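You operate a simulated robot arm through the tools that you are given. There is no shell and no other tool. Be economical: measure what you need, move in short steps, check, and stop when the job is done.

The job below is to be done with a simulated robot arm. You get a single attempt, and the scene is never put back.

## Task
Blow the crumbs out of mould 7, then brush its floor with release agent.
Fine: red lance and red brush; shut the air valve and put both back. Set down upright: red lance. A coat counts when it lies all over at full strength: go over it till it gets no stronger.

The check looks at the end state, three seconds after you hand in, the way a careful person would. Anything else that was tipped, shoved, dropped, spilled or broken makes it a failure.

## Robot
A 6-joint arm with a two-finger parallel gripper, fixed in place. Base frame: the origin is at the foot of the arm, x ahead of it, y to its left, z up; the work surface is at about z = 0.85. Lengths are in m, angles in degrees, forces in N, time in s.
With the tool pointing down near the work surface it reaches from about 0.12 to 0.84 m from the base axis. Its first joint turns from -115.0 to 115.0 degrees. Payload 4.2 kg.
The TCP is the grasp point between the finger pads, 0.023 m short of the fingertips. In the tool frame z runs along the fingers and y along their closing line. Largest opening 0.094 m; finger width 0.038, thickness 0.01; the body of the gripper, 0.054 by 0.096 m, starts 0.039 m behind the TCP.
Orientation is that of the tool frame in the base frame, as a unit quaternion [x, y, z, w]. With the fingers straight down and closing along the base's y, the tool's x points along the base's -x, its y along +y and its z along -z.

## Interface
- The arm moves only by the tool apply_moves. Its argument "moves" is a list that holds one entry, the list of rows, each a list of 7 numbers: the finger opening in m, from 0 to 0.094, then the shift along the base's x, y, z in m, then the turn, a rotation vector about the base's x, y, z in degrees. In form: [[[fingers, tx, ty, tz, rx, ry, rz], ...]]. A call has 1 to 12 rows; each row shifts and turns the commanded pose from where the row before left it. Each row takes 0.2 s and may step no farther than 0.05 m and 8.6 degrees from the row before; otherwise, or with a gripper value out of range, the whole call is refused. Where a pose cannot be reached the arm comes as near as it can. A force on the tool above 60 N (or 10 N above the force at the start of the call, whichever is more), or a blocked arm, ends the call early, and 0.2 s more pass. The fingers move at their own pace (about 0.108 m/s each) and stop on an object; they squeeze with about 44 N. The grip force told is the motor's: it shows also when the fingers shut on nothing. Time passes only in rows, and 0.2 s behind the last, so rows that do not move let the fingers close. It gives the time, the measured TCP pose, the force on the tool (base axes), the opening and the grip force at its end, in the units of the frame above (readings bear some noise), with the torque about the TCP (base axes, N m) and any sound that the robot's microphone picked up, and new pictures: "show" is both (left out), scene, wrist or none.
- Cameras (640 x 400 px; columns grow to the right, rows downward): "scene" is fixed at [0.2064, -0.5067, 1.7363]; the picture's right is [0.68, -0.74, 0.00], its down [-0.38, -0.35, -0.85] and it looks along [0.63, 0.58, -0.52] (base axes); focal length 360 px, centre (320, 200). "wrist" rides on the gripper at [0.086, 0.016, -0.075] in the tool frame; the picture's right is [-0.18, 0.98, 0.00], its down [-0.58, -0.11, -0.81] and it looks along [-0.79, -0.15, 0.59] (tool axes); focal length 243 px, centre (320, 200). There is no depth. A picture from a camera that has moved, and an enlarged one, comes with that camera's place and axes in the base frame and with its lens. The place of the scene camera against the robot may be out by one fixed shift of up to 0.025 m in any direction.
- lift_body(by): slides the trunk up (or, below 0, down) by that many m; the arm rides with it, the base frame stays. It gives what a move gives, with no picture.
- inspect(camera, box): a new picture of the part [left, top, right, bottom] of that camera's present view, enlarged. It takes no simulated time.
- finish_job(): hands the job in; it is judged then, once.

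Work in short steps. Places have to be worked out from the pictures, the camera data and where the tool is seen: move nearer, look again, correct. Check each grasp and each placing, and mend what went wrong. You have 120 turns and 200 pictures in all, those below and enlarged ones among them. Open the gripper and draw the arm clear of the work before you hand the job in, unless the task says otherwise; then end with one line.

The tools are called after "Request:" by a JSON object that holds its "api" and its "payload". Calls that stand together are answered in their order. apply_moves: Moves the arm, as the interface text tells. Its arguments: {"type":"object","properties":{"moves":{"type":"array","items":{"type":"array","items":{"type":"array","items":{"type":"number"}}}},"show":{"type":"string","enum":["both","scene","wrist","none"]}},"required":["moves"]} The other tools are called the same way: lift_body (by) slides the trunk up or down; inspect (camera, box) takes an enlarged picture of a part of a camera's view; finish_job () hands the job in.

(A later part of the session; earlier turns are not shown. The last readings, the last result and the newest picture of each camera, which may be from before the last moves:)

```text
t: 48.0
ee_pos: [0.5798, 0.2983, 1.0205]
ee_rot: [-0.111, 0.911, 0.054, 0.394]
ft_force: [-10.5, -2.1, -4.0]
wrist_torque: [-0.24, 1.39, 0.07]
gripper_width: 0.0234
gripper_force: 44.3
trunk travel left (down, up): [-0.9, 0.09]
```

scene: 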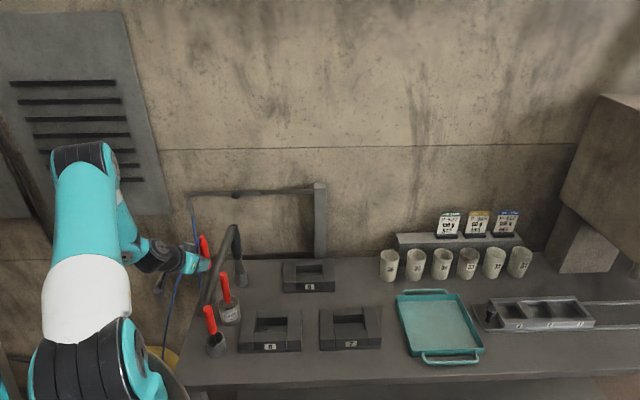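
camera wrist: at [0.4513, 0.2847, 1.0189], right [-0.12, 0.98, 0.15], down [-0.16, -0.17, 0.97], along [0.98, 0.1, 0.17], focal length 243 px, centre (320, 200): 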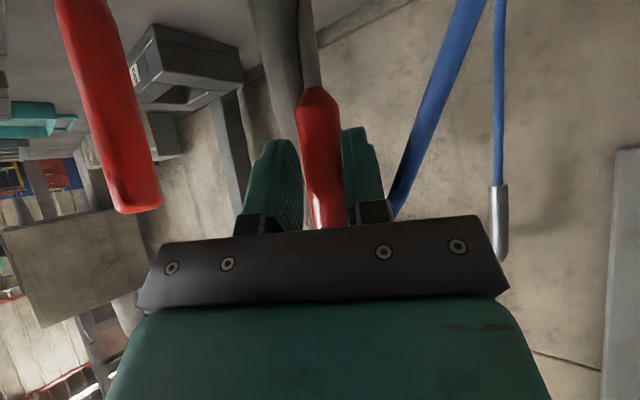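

Walls on both sides: the tip is inside the holder. I relieve the side force, then lower until it touches the bottom.

Request:
{"api": "apply_moves", "payload": {"moves": [[[0.0, -0.005, 0.0, 0, 0, 0, 0]]], "show": "none"}}

Request:
{"api": "apply_moves", "payload": {"moves": [[[0.0, 0, 0.0, -0.004, 0, 0, 0]]], "show": "none"}}

Request:
{"api": "apply_moves", "payload": {"moves": [[[0.0, 0, 0.0, -0.003, 0, 0, 0]]], "show": "both"}}

Request:
{"api": "inspect", "payload": {"camera": "scene", "box": [180, 240, 240, 310]}}

```text
t: 48.4
ee_pos: [0.578, 0.2974, 1.0216]
ee_rot: [-0.112, 0.909, 0.058, 0.398]
ft_force: [4.3, -0.4, -0.7]
wrist_torque: [0.03, -0.58, -0.02]
gripper_width: 0.0236
gripper_force: 43.2
trunk travel left (down, up): [-0.9, 0.09]
```

```text
t: 48.8
ee_pos: [0.5762, 0.2977, 1.0203]
ee_rot: [-0.112, 0.909, 0.057, 0.397]
ft_force: [2.6, -0.5, 12.9]
wrist_torque: [-0.11, -0.68, -0.01]
gripper_width: 0.0239
gripper_force: 43.8
trunk travel left (down, up): [-0.9, 0.09]
```

```text
t: 49.2
ee_pos: [0.5752, 0.2995, 1.0187]
ee_rot: [-0.112, 0.908, 0.059, 0.399]
ft_force: [1.3, -0.4, 39.5]
wrist_torque: [0.19, -0.57, 0.0]
gripper_width: 0.0237
gripper_force: 43.9
trunk travel left (down, up): [-0.9, 0.09]
camera wrist: at [0.4606, 0.2865, 1.0057], right [-0.13, 0.98, 0.15], down [-0.17, -0.17, 0.97], along [0.98, 0.1, 0.18], focal length 243 px, centre (320, 200)
```

scene: 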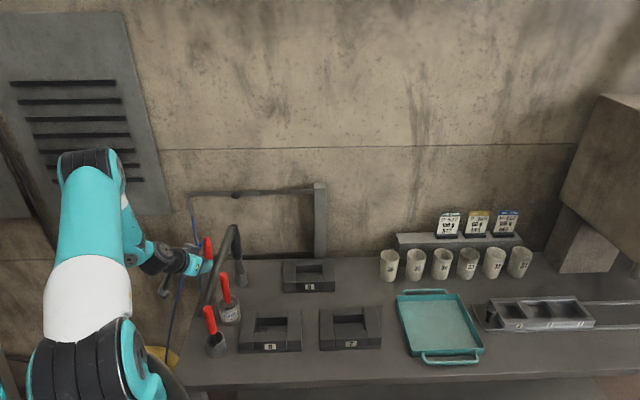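
wrist: 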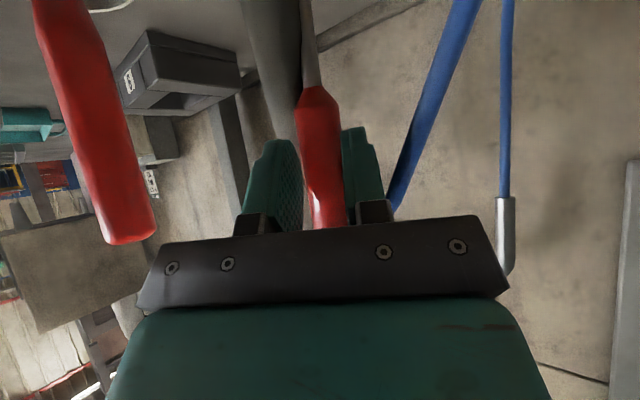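

```text
5.71 times, centred on (210, 275) of scene
camera zoom: at [0.2064, -0.5067, 1.7363], right [0.68, -0.74, 0.0], down [-0.38, -0.35, -0.85], along [0.63, 0.58, -0.52], focal length 2057 px, centre (949, -229)
```

zoom: 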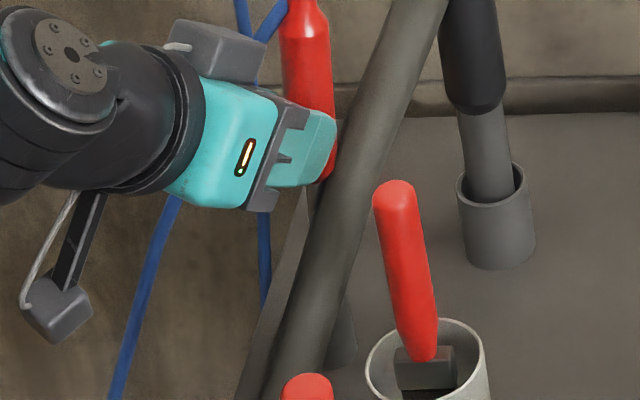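

The lance stands on the holder's bottom. I relieve the downward force, open only a little (the grey hose is close on the right), and back out along the tool axis.

Request:
{"api": "apply_moves", "payload": {"moves": [[[0.0, 0, 0, 0.004, 0, 0, 0], [0.034, 0, 0, 0, 0, 0, 0], [0.034, 0, 0, 0, 0, 0, 0]]], "show": "both"}}

Request:
{"api": "inspect", "payload": {"camera": "scene", "box": [180, 220, 240, 310]}}

```text
t: 50.0
ee_pos: [0.5749, 0.2981, 1.0176]
ee_rot: [-0.113, 0.911, 0.055, 0.393]
ft_force: [0.1, 0.0, 0.0]
wrist_torque: [-0.02, -0.02, 0.0]
gripper_width: 0.0338
gripper_force: 0.0
trunk travel left (down, up): [-0.9, 0.09]
camera wrist: at [0.4594, 0.2845, 1.0056], right [-0.12, 0.98, 0.15], down [-0.16, -0.16, 0.97], along [0.98, 0.1, 0.17], focal length 243 px, centre (320, 200)
```

scene: 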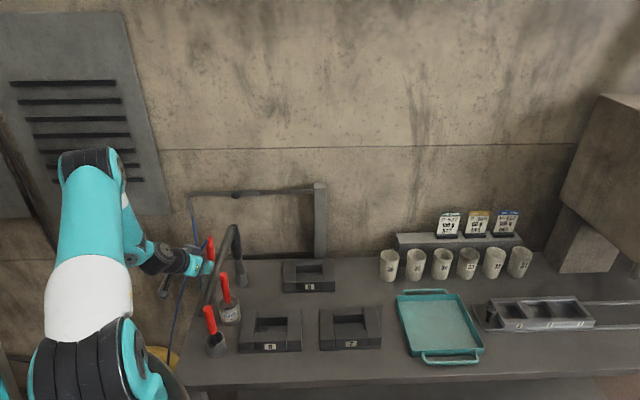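
wrist: 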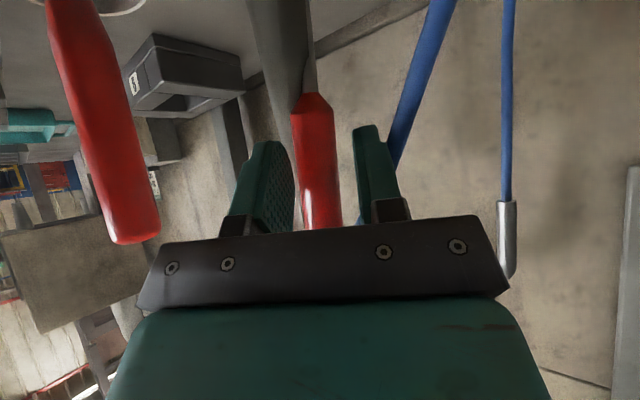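

```text
4.44 times, centred on (210, 265) of scene
camera zoom: at [0.2064, -0.5067, 1.7363], right [0.68, -0.74, 0.0], down [-0.38, -0.35, -0.85], along [0.63, 0.58, -0.52], focal length 1600 px, centre (809, -89)
```

zoom: 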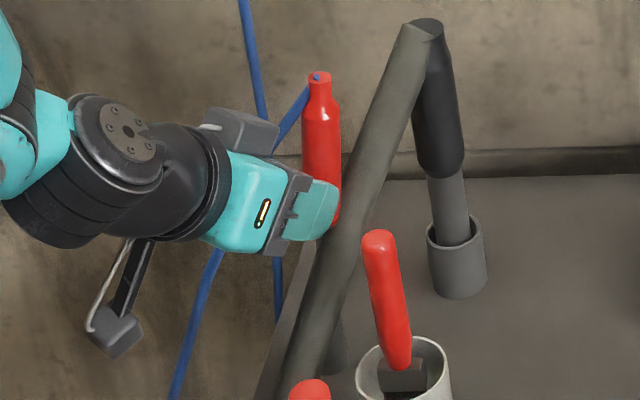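

The lance is standing free in its holder. I back straight out along the tool axis.

Request:
{"api": "apply_moves", "payload": {"moves": [[[0.034, -0.014, -0.004, 0.014, 0, 0, 0], [0.034, -0.02, -0.0055, 0.02, 0, 0, 0], [0.034, -0.028, -0.0076, 0.027, 0, 0, 0], [0.034, -0.028, -0.0076, 0.027, 0, 0, 0]]], "show": "both"}}

Request:
{"api": "inspect", "payload": {"camera": "scene", "box": [180, 220, 240, 310]}}

```text
t: 51.0
ee_pos: [0.4843, 0.2728, 1.1076]
ee_rot: [-0.112, 0.91, 0.056, 0.395]
ft_force: [0.7, 0.1, -0.2]
wrist_torque: [0.02, 0.0, 0.01]
gripper_width: 0.0339
gripper_force: 0.0
trunk travel left (down, up): [-0.9, 0.09]
camera wrist: at [0.3695, 0.2603, 1.0947], right [-0.12, 0.98, 0.15], down [-0.16, -0.17, 0.97], along [0.98, 0.1, 0.17], focal length 243 px, centre (320, 200)
```

scene: 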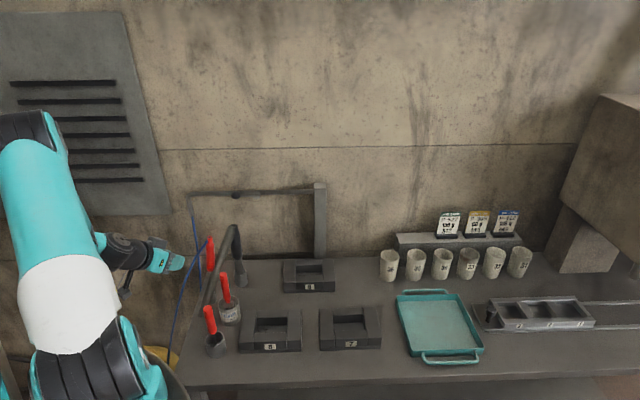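
wrist: 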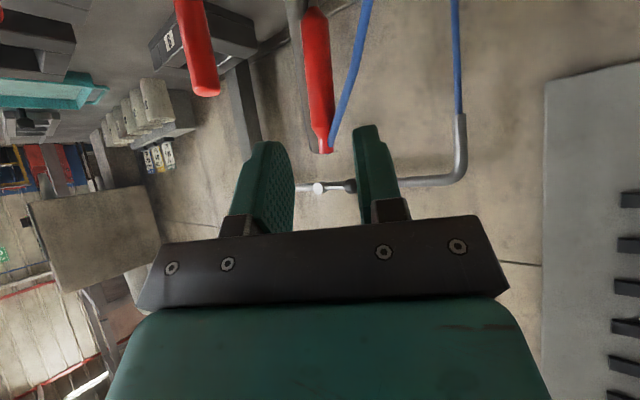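

```text
4.44 times, centred on (210, 265) of scene
camera zoom: at [0.2064, -0.5067, 1.7363], right [0.68, -0.74, 0.0], down [-0.38, -0.35, -0.85], along [0.63, 0.58, -0.52], focal length 1600 px, centre (809, -89)
```

zoom: 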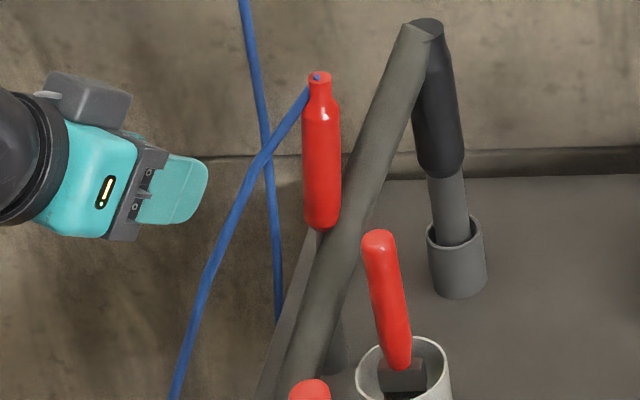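

The red lance stands upright in its holder. Before closing the valve I check mould 7's floor from above with the wrist camera, in case any crumbs remain.

Request:
{"api": "apply_moves", "payload": {"moves": [[[0.034, 0, 0, 0.048, 0, 0, 0], [0.034, 0, 0, 0.048, 0, 0, 0], [0.034, 0, 0, 0.045, 0, 0, 0], [0.034, 0.017, -0.04, 0, -2.1, 7.6, 0], [0.034, 0.017, -0.04, 0, -2.1, 7.6, 0], [0.034, 0.017, -0.04, 0, -2.1, 7.6, 0], [0.034, 0.017, -0.04, 0, -2.1, 7.6, 0], [0.034, 0.017, -0.04, 0, -2.1, 7.6, 0], [0.034, 0.017, -0.04, 0, -2.1, 7.6, 0], [0.034, 0.017, -0.04, 0, 0, 0, -7], [0.034, 0.017, -0.04, 0, 0, 0, -7]]], "show": "both"}}

Request:
{"api": "inspect", "payload": {"camera": "wrist", "box": [240, 20, 400, 140]}}

```text
t: 53.4
ee_pos: [0.6207, -0.0478, 1.2464]
ee_rot: [-0.002, 1.0, -0.001, -0.003]
ft_force: [-0.8, 1.0, 0.0]
wrist_torque: [0.01, 0.0, 0.0]
gripper_width: 0.0341
gripper_force: 0.1
trunk travel left (down, up): [-0.9, 0.09]
camera wrist: at [0.5336, -0.0318, 1.3222], right [0.18, 0.98, -0.01], down [0.59, -0.1, 0.8], along [0.79, -0.15, -0.6], focal length 243 px, centre (320, 200)
```

scene: 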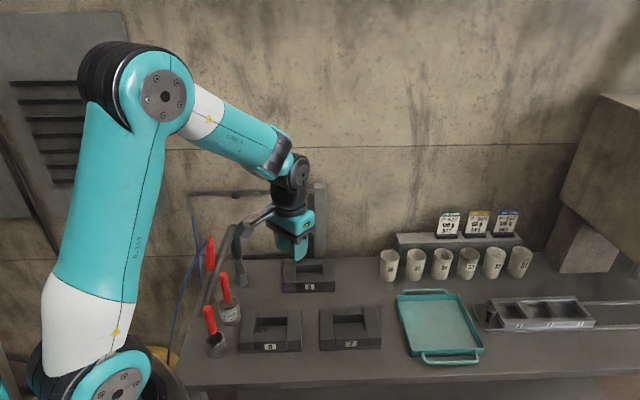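
wrist: 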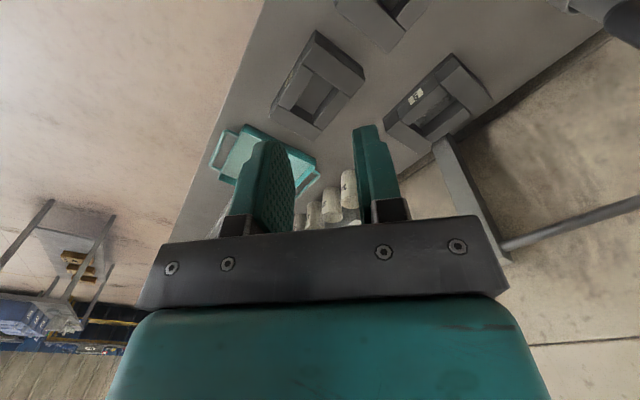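

```text
3.33 times, centred on (320, 80) of wrist
camera zoom: at [0.5336, -0.0318, 1.3222], right [0.18, 0.98, -0.01], down [0.59, -0.1, 0.8], along [0.79, -0.15, -0.6], focal length 809 px, centre (320, 600)
```

zoom: 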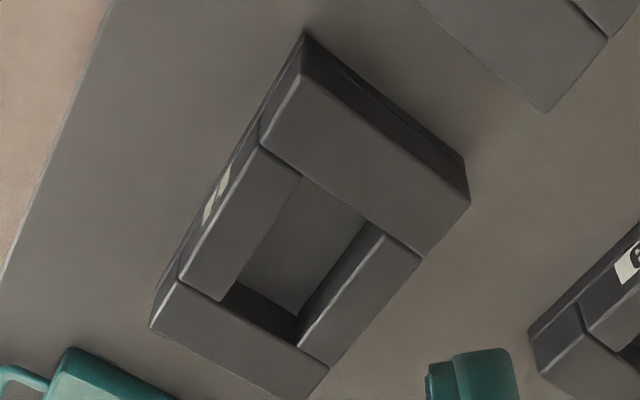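

From here the visible floor is clean, and the pocket centre again comes to (0.778,-0.093). One more steeper look to see the strip behind the label wall.

Request:
{"api": "apply_moves", "payload": {"moves": [[[0.034, 0.045, -0.015, 0.02, 0, 0, 0], [0.034, 0.045, -0.015, 0.02, 0, 0, 0]]], "show": "wrist"}}

Request:
{"api": "inspect", "payload": {"camera": "wrist", "box": [240, 0, 360, 90]}}

```text
refused: row 1 steps farther than a row can; nothing moved
```

```text
4.44 times, centred on (300, 45) of wrist
camera zoom: at [0.5336, -0.0318, 1.3222], right [0.18, 0.98, -0.01], down [0.59, -0.1, 0.8], along [0.79, -0.15, -0.6], focal length 1078 px, centre (409, 889)
```

zoom: 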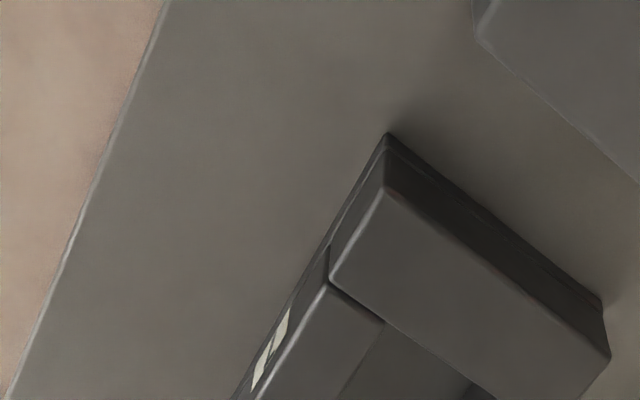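

Request:
{"api": "apply_moves", "payload": {"moves": [[[0.034, 0.04, -0.015, 0.015, 0, 0, 0], [0.034, 0.04, -0.015, 0.015, 0, 0, 0]]], "show": "wrist"}}

Request:
{"api": "inspect", "payload": {"camera": "wrist", "box": [250, 0, 390, 110]}}

```text
t: 54.0
ee_pos: [0.6987, -0.0778, 1.2783]
ee_rot: [-0.002, 1.0, -0.003, -0.002]
ft_force: [-0.5, -0.2, 0.3]
wrist_torque: [0.04, -0.01, 0.0]
gripper_width: 0.0339
gripper_force: 0.2
trunk travel left (down, up): [-0.9, 0.09]
camera wrist: at [0.6127, -0.062, 1.3528], right [0.18, 0.98, -0.01], down [0.59, -0.1, 0.8], along [0.79, -0.15, -0.6], focal length 243 px, centre (320, 200)
```

wrist: 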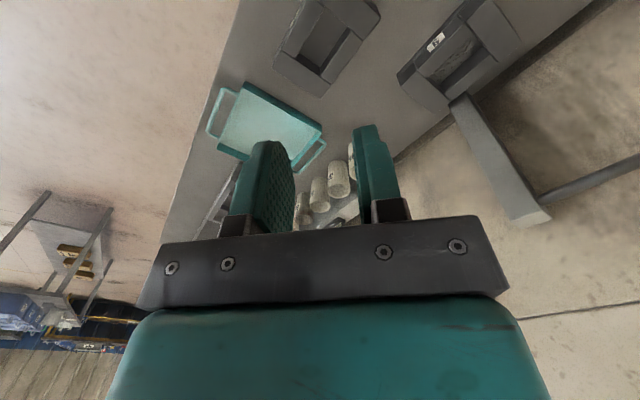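

```text
3.64 times, centred on (320, 55) of wrist
camera zoom: at [0.6127, -0.062, 1.3528], right [0.18, 0.98, -0.01], down [0.59, -0.1, 0.8], along [0.79, -0.15, -0.6], focal length 882 px, centre (320, 727)
```

zoom: 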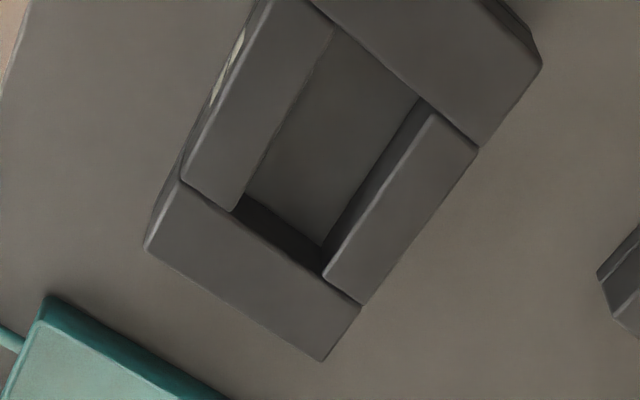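

The pocket floor is fully clean. Now to shut the valve: I pitch the tool again and move to a standoff to lift the knob from beneath, approaching along +x so as to miss the black lance.

Request:
{"api": "apply_moves", "payload": {"moves": [[[0, -0.0065, 0.047, 0, 0, -8, 0], [0, -0.0065, 0.047, 0, 0, -8, 0], [0, -0.0065, 0.047, 0, 0, -8, 0], [0, -0.0065, 0.047, 0, 0, -8, 0], [0, -0.0065, 0.047, 0, 0, -8, 0], [0, -0.0065, 0.047, 0, 0, -8, 0], [0, -0.0065, 0.047, -0.01, 0, 0, 0], [0, -0.0065, 0.047, -0.01, 0, 0, 0], [0, -0.0065, 0.047, -0.01, 0, 0, 0]]], "show": "both"}}

Request:
{"api": "inspect", "payload": {"camera": "scene", "box": [180, 150, 330, 300]}}

```text
t: 56.0
ee_pos: [0.6434, 0.3471, 1.2489]
ee_rot: [0.0, 0.915, -0.003, 0.404]
ft_force: [0.3, -1.1, 0.1]
wrist_torque: [-0.02, 0.05, 0.03]
gripper_width: 0.0
gripper_force: 43.0
trunk travel left (down, up): [-0.9, 0.09]
camera wrist: at [0.5293, 0.363, 1.2338], right [0.13, 0.98, 0.13], down [-0.21, -0.1, 0.97], along [0.97, -0.15, 0.19], focal length 243 px, centre (320, 200)
```

scene: 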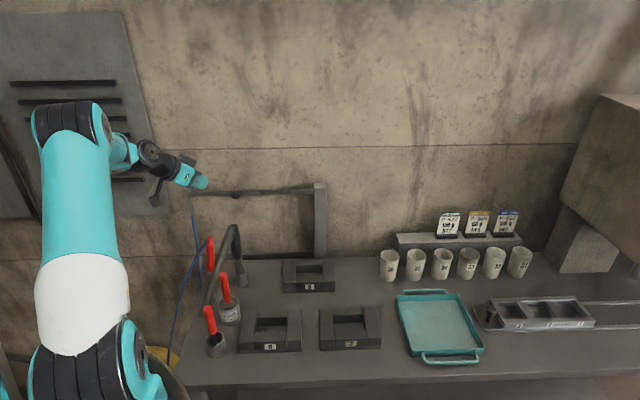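
wrist: 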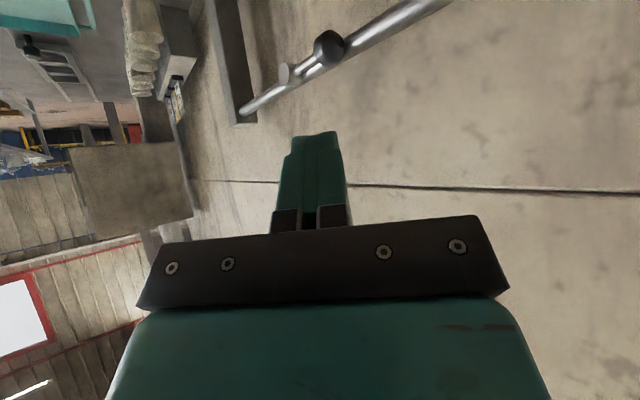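

```text
2.67 times, centred on (255, 225) of scene
camera zoom: at [0.2064, -0.5067, 1.7363], right [0.68, -0.74, 0.0], down [-0.38, -0.35, -0.85], along [0.63, 0.58, -0.52], focal length 960 px, centre (493, 133)
```

zoom: 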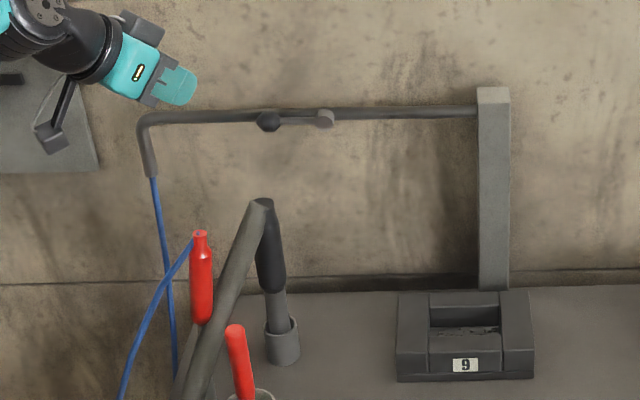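

The knob triangulates to (0.746,0.352,1.157). I descend along the tool axis to just below it.

Request:
{"api": "apply_moves", "payload": {"moves": [[[0, 0.003, 0.005, -0.045, 0, 0, 0], [0, 0.025, 0, -0.0237, 0, 0, 0], [0, 0.025, 0, -0.0237, 0, 0, 0], [0, 0.023, 0, -0.0237, 0, 0, 0]]], "show": "both"}}

Request:
{"api": "inspect", "payload": {"camera": "scene", "box": [180, 150, 330, 300]}}

```text
t: 57.0
ee_pos: [0.7198, 0.3507, 1.1323]
ee_rot: [0.0, 0.914, -0.003, 0.405]
ft_force: [-1.5, -0.5, -0.1]
wrist_torque: [0.01, -0.02, -0.01]
gripper_width: 0.0
gripper_force: 43.0
trunk travel left (down, up): [-0.9, 0.09]
camera wrist: at [0.6047, 0.3669, 1.1179], right [0.12, 0.98, 0.13], down [-0.21, -0.1, 0.97], along [0.97, -0.15, 0.19], focal length 243 px, centre (320, 200)
```

scene: 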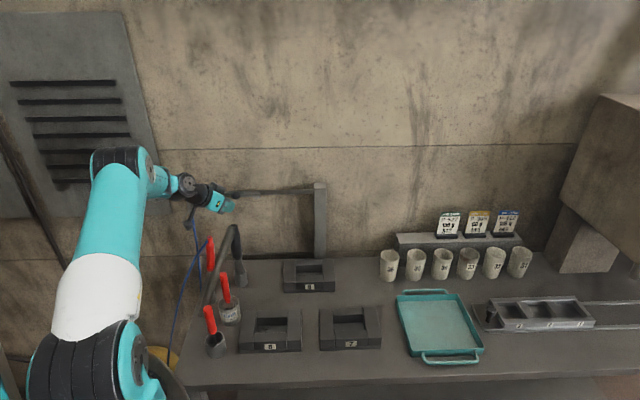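
wrist: 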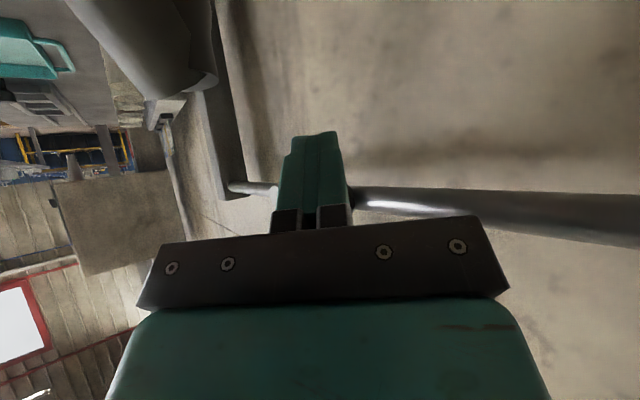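

```text
2.67 times, centred on (255, 225) of scene
camera zoom: at [0.2064, -0.5067, 1.7363], right [0.68, -0.74, 0.0], down [-0.38, -0.35, -0.85], along [0.63, 0.58, -0.52], focal length 960 px, centre (493, 133)
```

zoom: 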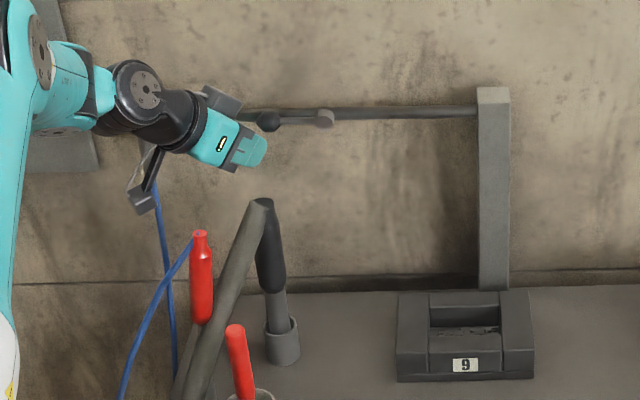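

The finger is just below the knob. I lift along the arc in steps.

Request:
{"api": "apply_moves", "payload": {"moves": [[[0, 0.001, 0.0, 0.02, 0, 0, 0], [0, 0.004, 0.001, 0.015, 0, 0, 0], [0, 0.004, 0, 0.014, 0, 0, 0], [0, 0.008, -0.005, 0.014, 0, 0, 0], [0, 0.008, -0.005, 0.013, 0, 0, 0]]], "show": "both"}}

Request:
{"api": "inspect", "payload": {"camera": "scene", "box": [200, 150, 300, 220]}}

```text
t: 58.2
ee_pos: [0.7446, 0.3424, 1.2084]
ee_rot: [0.0, 0.914, -0.003, 0.406]
ft_force: [-0.5, 0.0, -0.6]
wrist_torque: [0.01, -0.01, 0.01]
gripper_width: 0.0
gripper_force: 42.5
trunk travel left (down, up): [-0.9, 0.09]
camera wrist: at [0.6296, 0.358, 1.1941], right [0.12, 0.98, 0.13], down [-0.21, -0.1, 0.97], along [0.97, -0.15, 0.19], focal length 243 px, centre (320, 200)
```

scene: 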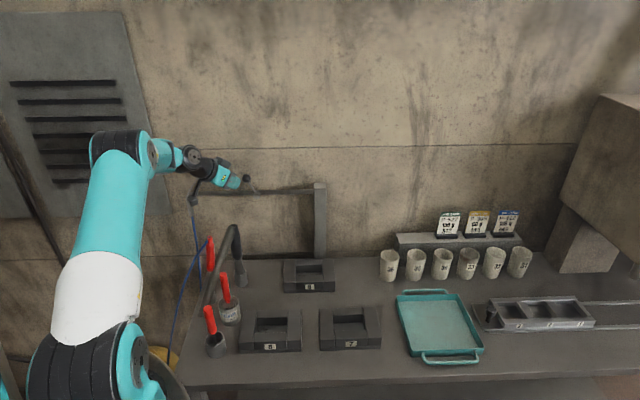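
wrist: 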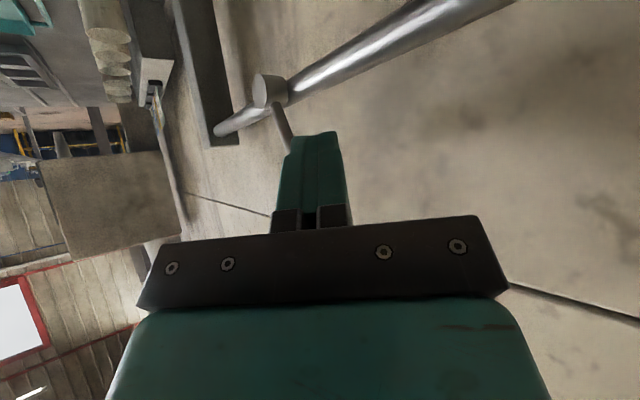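

```text
5.71 times, centred on (250, 185) of scene
camera zoom: at [0.2064, -0.5067, 1.7363], right [0.68, -0.74, 0.0], down [-0.38, -0.35, -0.85], along [0.63, 0.58, -0.52], focal length 2057 px, centre (720, 286)
```

zoom: 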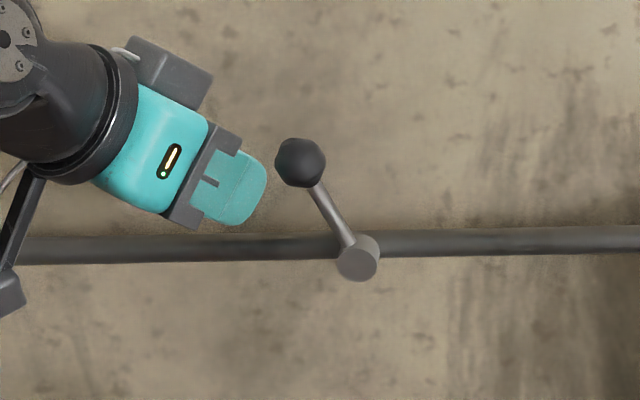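

The lever is about 60° up. I keep pushing towards upright.

Request:
{"api": "apply_moves", "payload": {"moves": [[[0, 0.008, -0.006, 0.007, 0, 0, 0], [0, 0.008, -0.006, 0.006, 0, 0, 0], [0, 0.007, -0.007, 0.004, 0, 0, 0], [0, 0.004, -0.005, 0.0, 0, 0, 0]]], "show": "none"}}

Request:
{"api": "inspect", "payload": {"camera": "scene", "box": [200, 150, 300, 220]}}

```text
t: 59.2
ee_pos: [0.7668, 0.3228, 1.2243]
ee_rot: [-0.006, 0.915, 0.0, 0.402]
ft_force: [-23.9, 16.9, -0.2]
wrist_torque: [0.04, 0.07, 0.32]
gripper_width: 0.0004
gripper_force: 42.3
trunk travel left (down, up): [-0.9, 0.09]
```

```text
5.71 times, centred on (250, 185) of scene
camera zoom: at [0.2064, -0.5067, 1.7363], right [0.68, -0.74, 0.0], down [-0.38, -0.35, -0.85], along [0.63, 0.58, -0.52], focal length 2057 px, centre (720, 286)
```

zoom: 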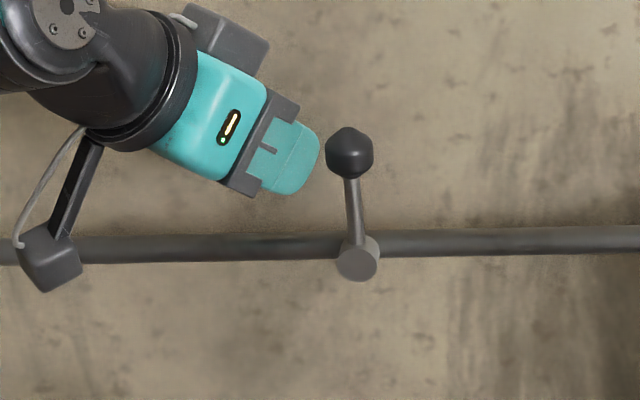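

The lever is practically upright with 29 N against the stop; I push a few mm more to be sure, then compare.

Request:
{"api": "apply_moves", "payload": {"moves": [[[0, 0.003, -0.004, 0.0, 0, 0, 0]]], "show": "none"}}

Request:
{"api": "inspect", "payload": {"camera": "scene", "box": [200, 150, 300, 220]}}

```text
t: 59.6
ee_pos: [0.7667, 0.3231, 1.2253]
ee_rot: [-0.008, 0.915, 0.002, 0.404]
ft_force: [-34.6, 30.0, 4.4]
wrist_torque: [0.06, 0.0, 0.58]
gripper_width: 0.0
gripper_force: 42.2
trunk travel left (down, up): [-0.9, 0.09]
```

```text
5.71 times, centred on (250, 185) of scene
camera zoom: at [0.2064, -0.5067, 1.7363], right [0.68, -0.74, 0.0], down [-0.38, -0.35, -0.85], along [0.63, 0.58, -0.52], focal length 2057 px, centre (720, 286)
```

zoom: 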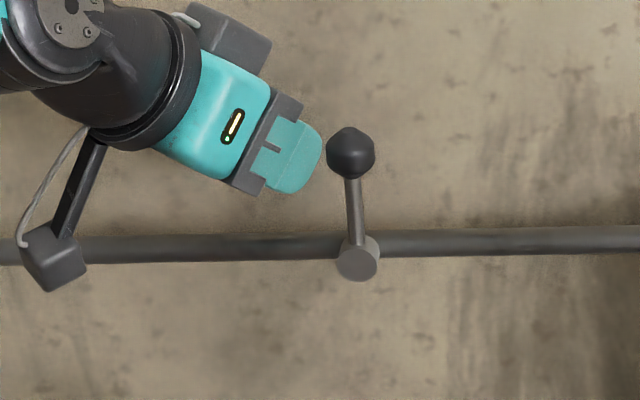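

At 46 N it does not move further: the valve is shut. I back off and go to a standoff behind the brush handle (about (0.575,0.20), z 0.93–1.04).

Request:
{"api": "apply_moves", "payload": {"moves": [[[0, -0.01, 0.015, 0.0, 0, 0, 0], [0, -0.033, 0, 0.033, 0, 0, 0], [0, -0.033, 0, 0.033, 0, 0, 0], [0.05, -0.041, -0.027, -0.005, 0, 0, 0], [0.05, -0.041, -0.027, -0.005, 0, 0, 0], [0.05, -0.041, -0.027, -0.01, 0, 0, 0], [0.05, -0.041, -0.027, -0.01, 0, 0, 0], [0.05, -0.04, -0.027, -0.01, 0, 0, 0], [0.05, 0, 0, -0.045, 0, 0, 0]]], "show": "both"}}

Request:
{"api": "inspect", "payload": {"camera": "scene", "box": [200, 150, 300, 220]}}

```text
t: 61.6
ee_pos: [0.4918, 0.194, 1.2063]
ee_rot: [0.001, 0.915, -0.003, 0.404]
ft_force: [0.4, -1.3, -0.5]
wrist_torque: [0.01, 0.05, 0.01]
gripper_width: 0.05
gripper_force: 0.1
trunk travel left (down, up): [-0.9, 0.09]
camera wrist: at [0.3781, 0.2096, 1.1918], right [0.13, 0.98, 0.13], down [-0.21, -0.1, 0.97], along [0.97, -0.15, 0.19], focal length 243 px, centre (320, 200)
```

scene: 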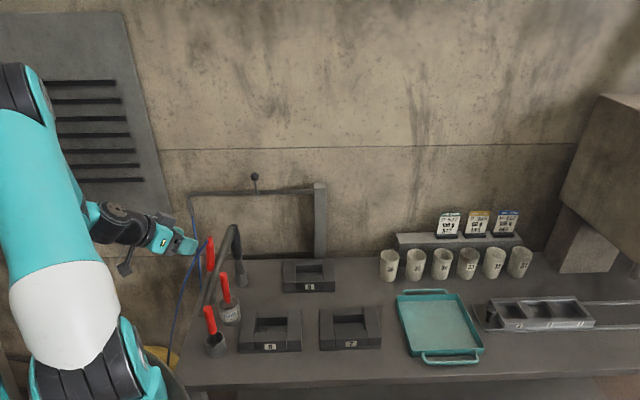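
wrist: 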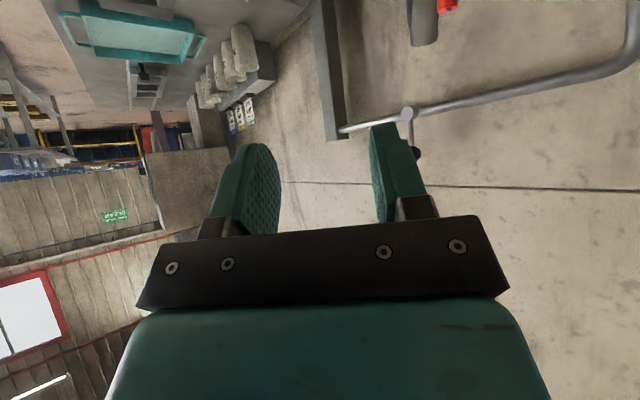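

```text
5.71 times, centred on (250, 185) of scene
camera zoom: at [0.2064, -0.5067, 1.7363], right [0.68, -0.74, 0.0], down [-0.38, -0.35, -0.85], along [0.63, 0.58, -0.52], focal length 2057 px, centre (720, 286)
```

zoom: 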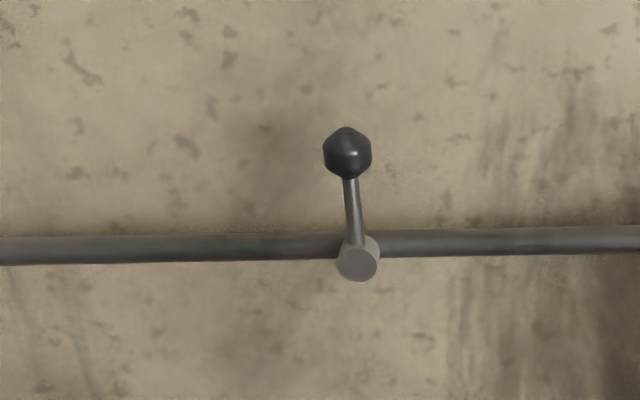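

The lever is back exactly in its starting attitude. Now I lower to the brush standoff and look.

Request:
{"api": "apply_moves", "payload": {"moves": [[[0.05, -0.002, 0.003, -0.045, 0, 0, 0], [0.05, -0.002, 0.003, -0.045, 0, 0, 0], [0.05, 0, 0, -0.03, 0, 0, 0]]], "show": "both"}}

Request:
{"api": "inspect", "payload": {"camera": "scene", "box": [160, 230, 260, 360]}}

```text
t: 62.4
ee_pos: [0.4887, 0.2005, 1.0864]
ee_rot: [-0.002, 0.915, -0.002, 0.404]
ft_force: [-1.0, -0.4, -0.2]
wrist_torque: [0.0, 0.0, 0.0]
gripper_width: 0.0501
gripper_force: 0.1
trunk travel left (down, up): [-0.9, 0.09]
camera wrist: at [0.3735, 0.2157, 1.0716], right [0.12, 0.98, 0.13], down [-0.21, -0.1, 0.97], along [0.97, -0.15, 0.19], focal length 243 px, centre (320, 200)
```

scene: 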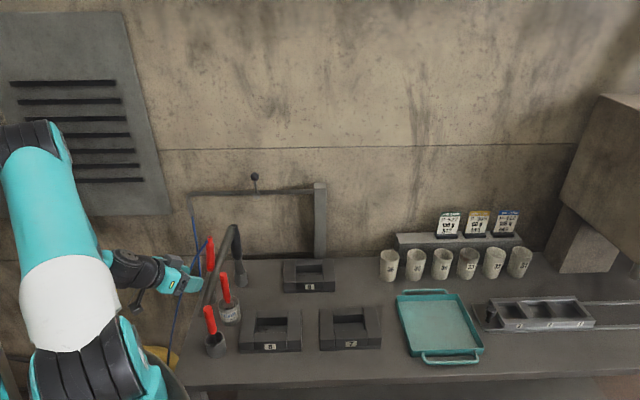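
wrist: 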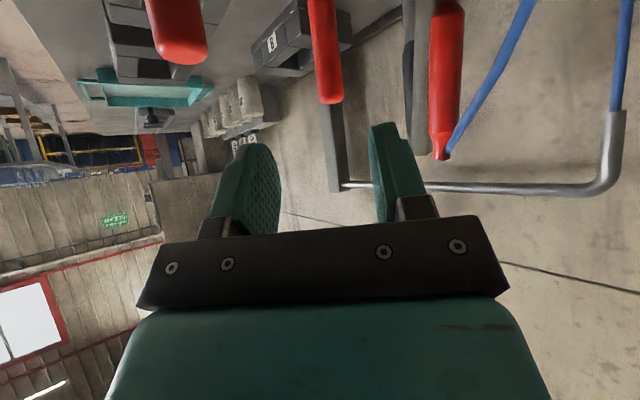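

```text
3.08 times, centred on (210, 295) of scene
camera zoom: at [0.2064, -0.5067, 1.7363], right [0.68, -0.74, 0.0], down [-0.38, -0.35, -0.85], along [0.63, 0.58, -0.52], focal length 1108 px, centre (658, -92)
```

zoom: 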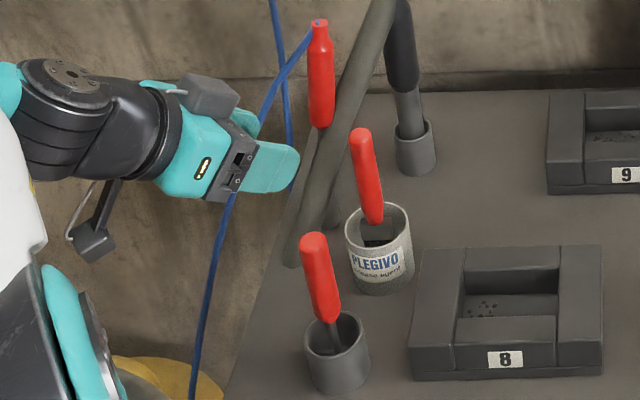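

The brush handle is right on the approach line. I advance and close on it at about z 1.0.

Request:
{"api": "apply_moves", "payload": {"moves": [[[0.05, 0.029, 0, -0.029, 0, 0, 0], [0.05, 0.029, 0, -0.029, 0, 0, 0], [0.05, 0.027, 0, -0.027, 0, 0, 0]]], "show": "wrist"}}

Request:
{"api": "inspect", "payload": {"camera": "scene", "box": [180, 250, 260, 340]}}

```text
t: 63.2
ee_pos: [0.574, 0.1993, 1.0003]
ee_rot: [0.0, 0.915, -0.003, 0.404]
ft_force: [0.5, 0.0, -0.4]
wrist_torque: [0.0, 0.01, -0.02]
gripper_width: 0.0501
gripper_force: 0.0
trunk travel left (down, up): [-0.9, 0.09]
camera wrist: at [0.4595, 0.2154, 0.9868], right [0.12, 0.98, 0.13], down [-0.21, -0.1, 0.97], along [0.97, -0.15, 0.19], focal length 243 px, centre (320, 200)
```

wrist: 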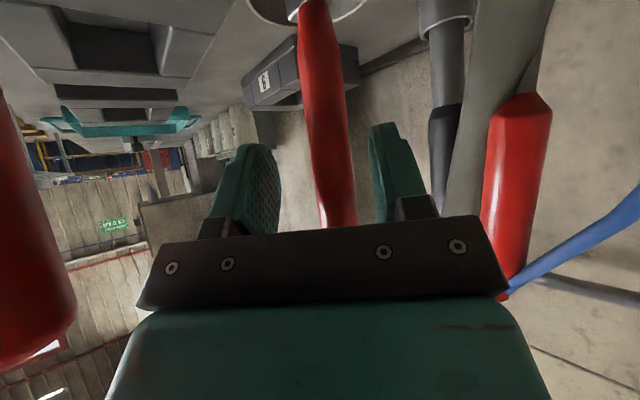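

```text
4.44 times, centred on (220, 295) of scene
camera zoom: at [0.2064, -0.5067, 1.7363], right [0.68, -0.74, 0.0], down [-0.38, -0.35, -0.85], along [0.63, 0.58, -0.52], focal length 1600 px, centre (764, -222)
```

zoom: 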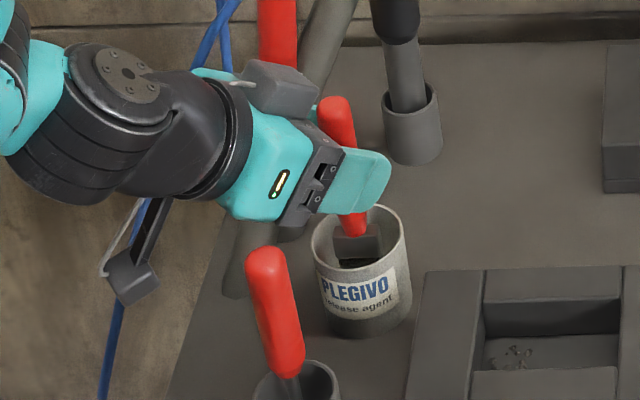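

The handle is between the pads. I close.

Request:
{"api": "apply_moves", "payload": {"moves": [[[0.0, 0, 0, 0, 0, 0, 0], [0.0, 0, 0, 0, 0, 0, 0], [0.0, 0, 0, 0, 0, 0, 0]]], "show": "none"}}

Request:
{"api": "apply_moves", "payload": {"moves": [[[0.0, 0, 0, 0.025, 0, 0, 0], [0.0, 0, 0, 0.04, 0, 0, 0], [0.0, 0, 0, 0.045, 0, 0, 0], [0.0, 0, 0, 0.045, 0, 0, 0]]], "show": "both"}}

Request:
{"api": "inspect", "payload": {"camera": "scene", "box": [180, 210, 270, 340]}}

```text
t: 64.0
ee_pos: [0.5751, 0.1994, 1.0007]
ee_rot: [-0.001, 0.914, -0.002, 0.405]
ft_force: [0.0, 0.4, -0.3]
wrist_torque: [0.01, 0.01, -0.01]
gripper_width: 0.0197
gripper_force: 43.8
trunk travel left (down, up): [-0.9, 0.09]
```

```text
t: 65.0
ee_pos: [0.576, 0.2001, 1.1558]
ee_rot: [0.0, 0.914, -0.003, 0.405]
ft_force: [0.1, -0.2, -0.6]
wrist_torque: [-0.01, 0.0, 0.0]
gripper_width: 0.0196
gripper_force: 43.8
trunk travel left (down, up): [-0.9, 0.09]
camera wrist: at [0.4607, 0.2161, 1.1413], right [0.12, 0.98, 0.13], down [-0.2, -0.1, 0.97], along [0.97, -0.15, 0.19], focal length 243 px, centre (320, 200)
```

scene: 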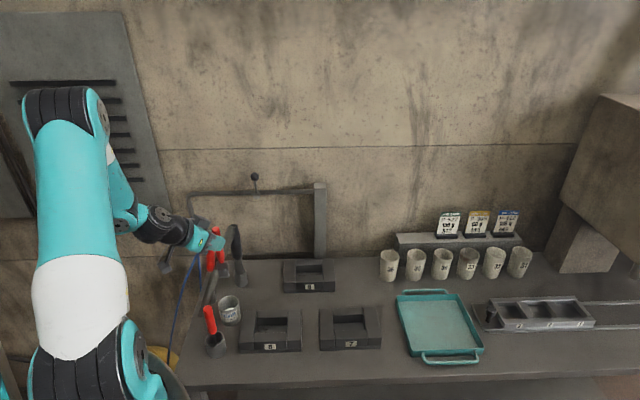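
wrist: 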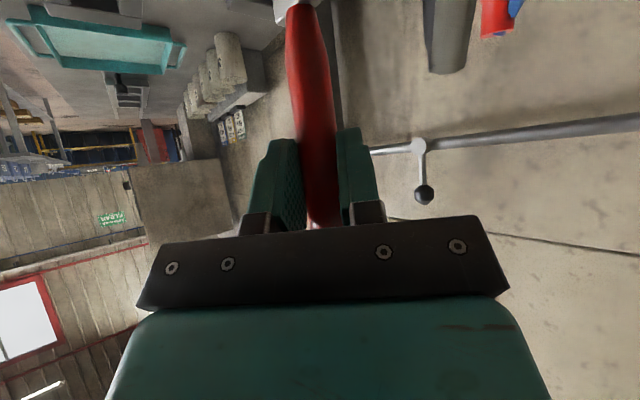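

```text
3.08 times, centred on (225, 275) of scene
camera zoom: at [0.2064, -0.5067, 1.7363], right [0.68, -0.74, 0.0], down [-0.38, -0.35, -0.85], along [0.63, 0.58, -0.52], focal length 1108 px, centre (612, -31)
```

zoom: 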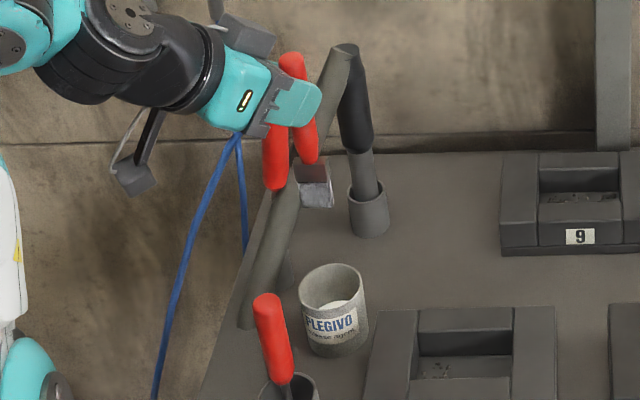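

The brush is out, loaded with white agent; the bristle end is ~0.128 m below the TCP and about 3 cm wide. I carry it over to mould 7.

Request:
{"api": "apply_moves", "payload": {"moves": [[[0.0, 0.0255, -0.0366, 0, 0, 0, 0], [0.0, 0.0255, -0.0366, 0, 0, 0, 0], [0.0, 0.0255, -0.0366, 0, 0, 0, 0], [0.0, 0.0255, -0.0366, 0, 0, 0, 0], [0.0, 0.0255, -0.0366, 0, 0, 0, 0], [0.0, 0.0255, -0.0366, 0, 0, 0, 0], [0.0, 0.0255, -0.0366, 0, 0, 0, 0], [0.0, 0.0255, -0.0366, 0, 0, 0, 0], [0.0, 0, 0, -0.045, 0, 0, 0], [0.0, 0, 0, -0.035, 0, 0, 0]]], "show": "both"}}

Request:
{"api": "inspect", "payload": {"camera": "scene", "box": [300, 270, 400, 360]}}

```text
t: 67.2
ee_pos: [0.7798, -0.094, 1.0739]
ee_rot: [-0.001, 0.914, -0.003, 0.405]
ft_force: [-0.4, 0.6, -1.1]
wrist_torque: [0.02, 0.01, 0.02]
gripper_width: 0.0197
gripper_force: 43.8
trunk travel left (down, up): [-0.9, 0.09]
camera wrist: at [0.6653, -0.0776, 1.0601], right [0.12, 0.98, 0.13], down [-0.21, -0.1, 0.97], along [0.97, -0.15, 0.19], focal length 243 px, centre (320, 200)
```

scene: 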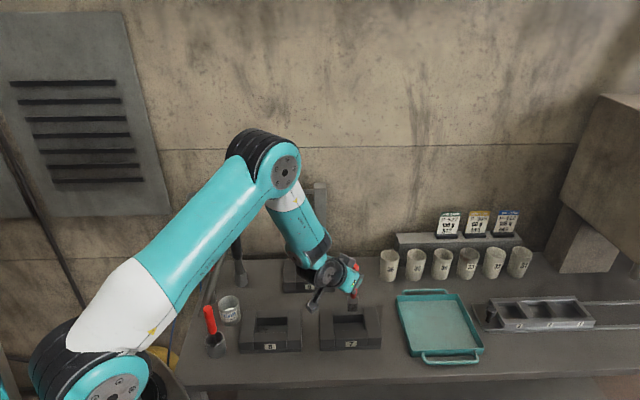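
wrist: 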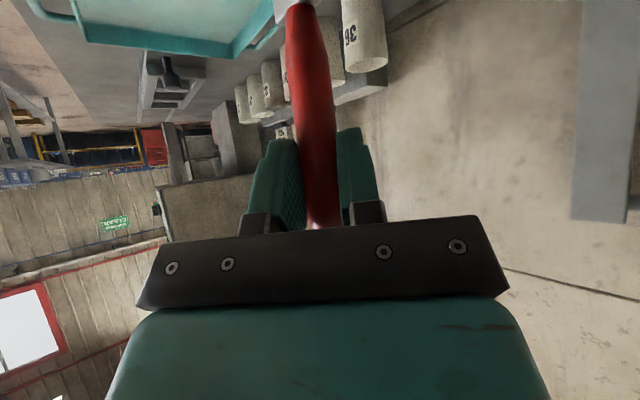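

```text
4.44 times, centred on (350, 315) of scene
camera zoom: at [0.2064, -0.5067, 1.7363], right [0.68, -0.74, 0.0], down [-0.38, -0.35, -0.85], along [0.63, 0.58, -0.52], focal length 1600 px, centre (187, -311)
```

zoom: 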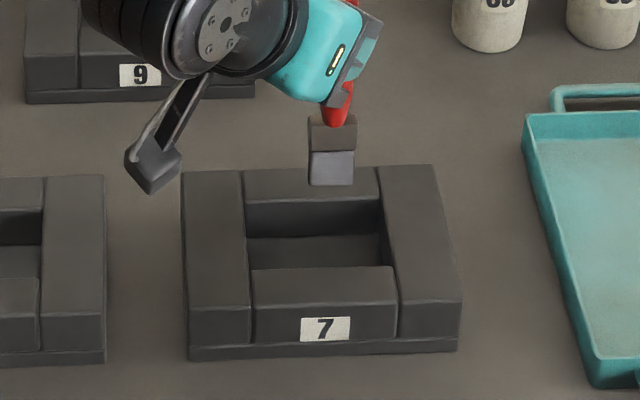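

The bristles align with the pocket's long side; the tip is offset about 6 mm to the right. I centre it and descend into the pocket gently.

Request:
{"api": "apply_moves", "payload": {"moves": [[[0.0, -0.004, 0.005, -0.03, 0, 0, 0], [0.0, 0, 0, -0.03, 0, 0, 0], [0.0, 0, 0, -0.008, 0, 0, 0]]], "show": "none"}}

Request:
{"api": "apply_moves", "payload": {"moves": [[[0.0, 0, 0, -0.005, 0, 0, 0]]], "show": "none"}}

Request:
{"api": "apply_moves", "payload": {"moves": [[[0.0, 0, 0, -0.004, 0, 0, 0]]], "show": "none"}}

Request:
{"api": "inspect", "payload": {"camera": "scene", "box": [310, 280, 400, 350]}}

```text
t: 68.0
ee_pos: [0.7756, -0.0881, 1.0073]
ee_rot: [0.0, 0.915, -0.003, 0.404]
ft_force: [-0.4, -0.5, -0.2]
wrist_torque: [-0.02, 0.0, 0.0]
gripper_width: 0.0197
gripper_force: 44.2
trunk travel left (down, up): [-0.9, 0.09]
```

```text
t: 68.4
ee_pos: [0.7754, -0.0887, 1.003]
ee_rot: [-0.001, 0.915, -0.003, 0.404]
ft_force: [0.6, -0.3, -1.2]
wrist_torque: [-0.02, -0.01, 0.03]
gripper_width: 0.0195
gripper_force: 43.9
trunk travel left (down, up): [-0.9, 0.09]
```

```text
t: 68.8
ee_pos: [0.7752, -0.0879, 0.999]
ee_rot: [0.0, 0.915, -0.003, 0.404]
ft_force: [-0.4, 0.5, -0.2]
wrist_torque: [0.02, 0.01, -0.03]
gripper_width: 0.0195
gripper_force: 43.6
trunk travel left (down, up): [-0.9, 0.09]
```

```text
5.71 times, centred on (355, 315) of scene
camera zoom: at [0.2064, -0.5067, 1.7363], right [0.68, -0.74, 0.0], down [-0.38, -0.35, -0.85], along [0.63, 0.58, -0.52], focal length 2057 px, centre (120, -457)
```

zoom: 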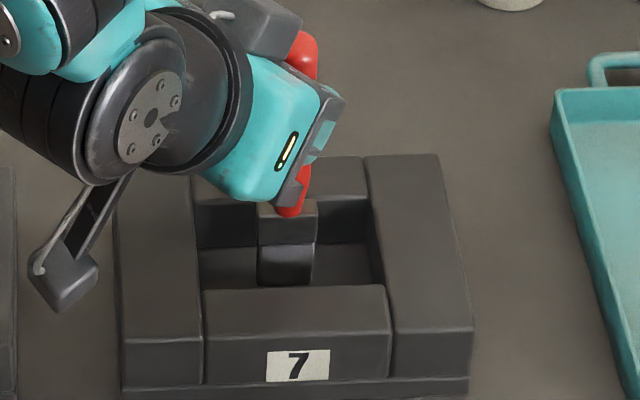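

Request:
{"api": "apply_moves", "payload": {"moves": [[[0.0, 0, 0, -0.003, 0, 0, 0]]], "show": "none"}}

Request:
{"api": "apply_moves", "payload": {"moves": [[[0.0, 0, 0, -0.003, 0, 0, 0]]], "show": "none"}}

Request:
{"api": "apply_moves", "payload": {"moves": [[[0.0, 0, 0, -0.003, 0, 0, 0]]], "show": "none"}}

Request:
{"api": "inspect", "payload": {"camera": "scene", "box": [310, 280, 400, 350]}}

```text
t: 69.2
ee_pos: [0.7756, -0.089, 0.9964]
ee_rot: [-0.001, 0.914, -0.003, 0.405]
ft_force: [-1.0, 0.4, 4.0]
wrist_torque: [0.04, 0.15, 0.02]
gripper_width: 0.0198
gripper_force: 43.9
trunk travel left (down, up): [-0.9, 0.09]
```

```text
t: 69.6
ee_pos: [0.7748, -0.0886, 0.9962]
ee_rot: [-0.001, 0.913, -0.003, 0.408]
ft_force: [-5.8, -0.3, 27.5]
wrist_torque: [0.06, 0.58, -0.01]
gripper_width: 0.0197
gripper_force: 44.0
trunk travel left (down, up): [-0.9, 0.09]
```

```text
t: 70.0
ee_pos: [0.7755, -0.0864, 0.9942]
ee_rot: [0.0, 0.912, -0.004, 0.41]
ft_force: [0.5, -0.1, 41.9]
wrist_torque: [-0.1, -0.57, -0.02]
gripper_width: 0.02
gripper_force: 44.0
trunk travel left (down, up): [-0.9, 0.09]
```

```text
5.71 times, centred on (355, 315) of scene
camera zoom: at [0.2064, -0.5067, 1.7363], right [0.68, -0.74, 0.0], down [-0.38, -0.35, -0.85], along [0.63, 0.58, -0.52], focal length 2057 px, centre (120, -457)
```

zoom: 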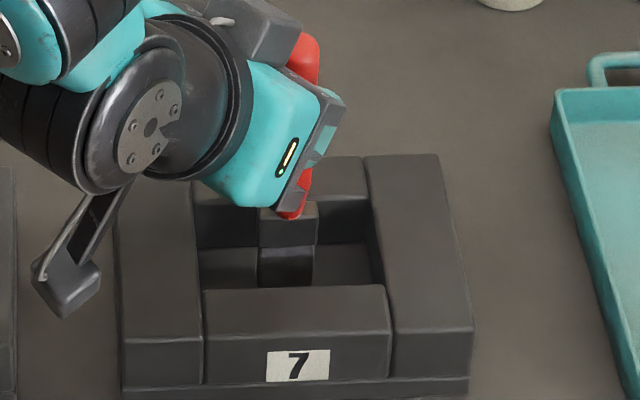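

Floor contact is at TCP z≈0.9965. I ease to a light pressure and make a first stroke along the pocket, watching forces.

Request:
{"api": "apply_moves", "payload": {"moves": [[[0.0, 0, 0, 0.005, 0, 0, 0], [0.0, -0.0083, 0.0086, 0, 0, 0, 0], [0.0, -0.0083, 0.0086, 0, 0, 0, 0], [0.0, 0.0083, -0.0086, 0, 0, 0, 0], [0.0, 0.0083, -0.0086, 0, 0, 0, 0], [0.0, 0.0083, -0.0086, 0, 0, 0, 0], [0.0, 0.0083, -0.0086, 0, 0, 0, 0]]], "show": "none"}}

Request:
{"api": "inspect", "payload": {"camera": "scene", "box": [310, 280, 400, 350]}}

```text
t: 71.6
ee_pos: [0.792, -0.1048, 0.9951]
ee_rot: [0.0, 0.915, -0.003, 0.404]
ft_force: [-2.2, 2.9, 15.7]
wrist_torque: [0.23, 0.01, 0.0]
gripper_width: 0.0197
gripper_force: 44.0
trunk travel left (down, up): [-0.9, 0.09]
```

```text
5.71 times, centred on (355, 315) of scene
camera zoom: at [0.2064, -0.5067, 1.7363], right [0.68, -0.74, 0.0], down [-0.38, -0.35, -0.85], along [0.63, 0.58, -0.52], focal length 2057 px, centre (120, -457)
```

zoom: 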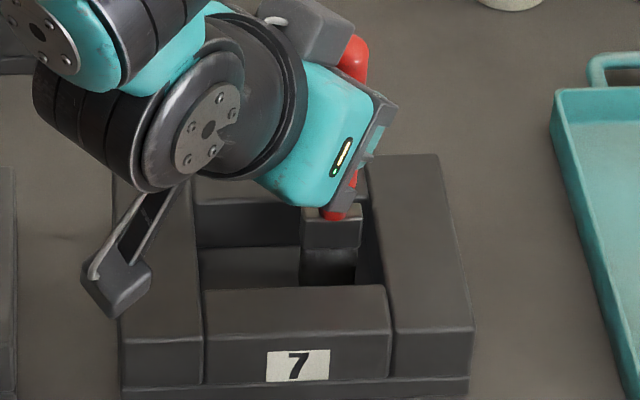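

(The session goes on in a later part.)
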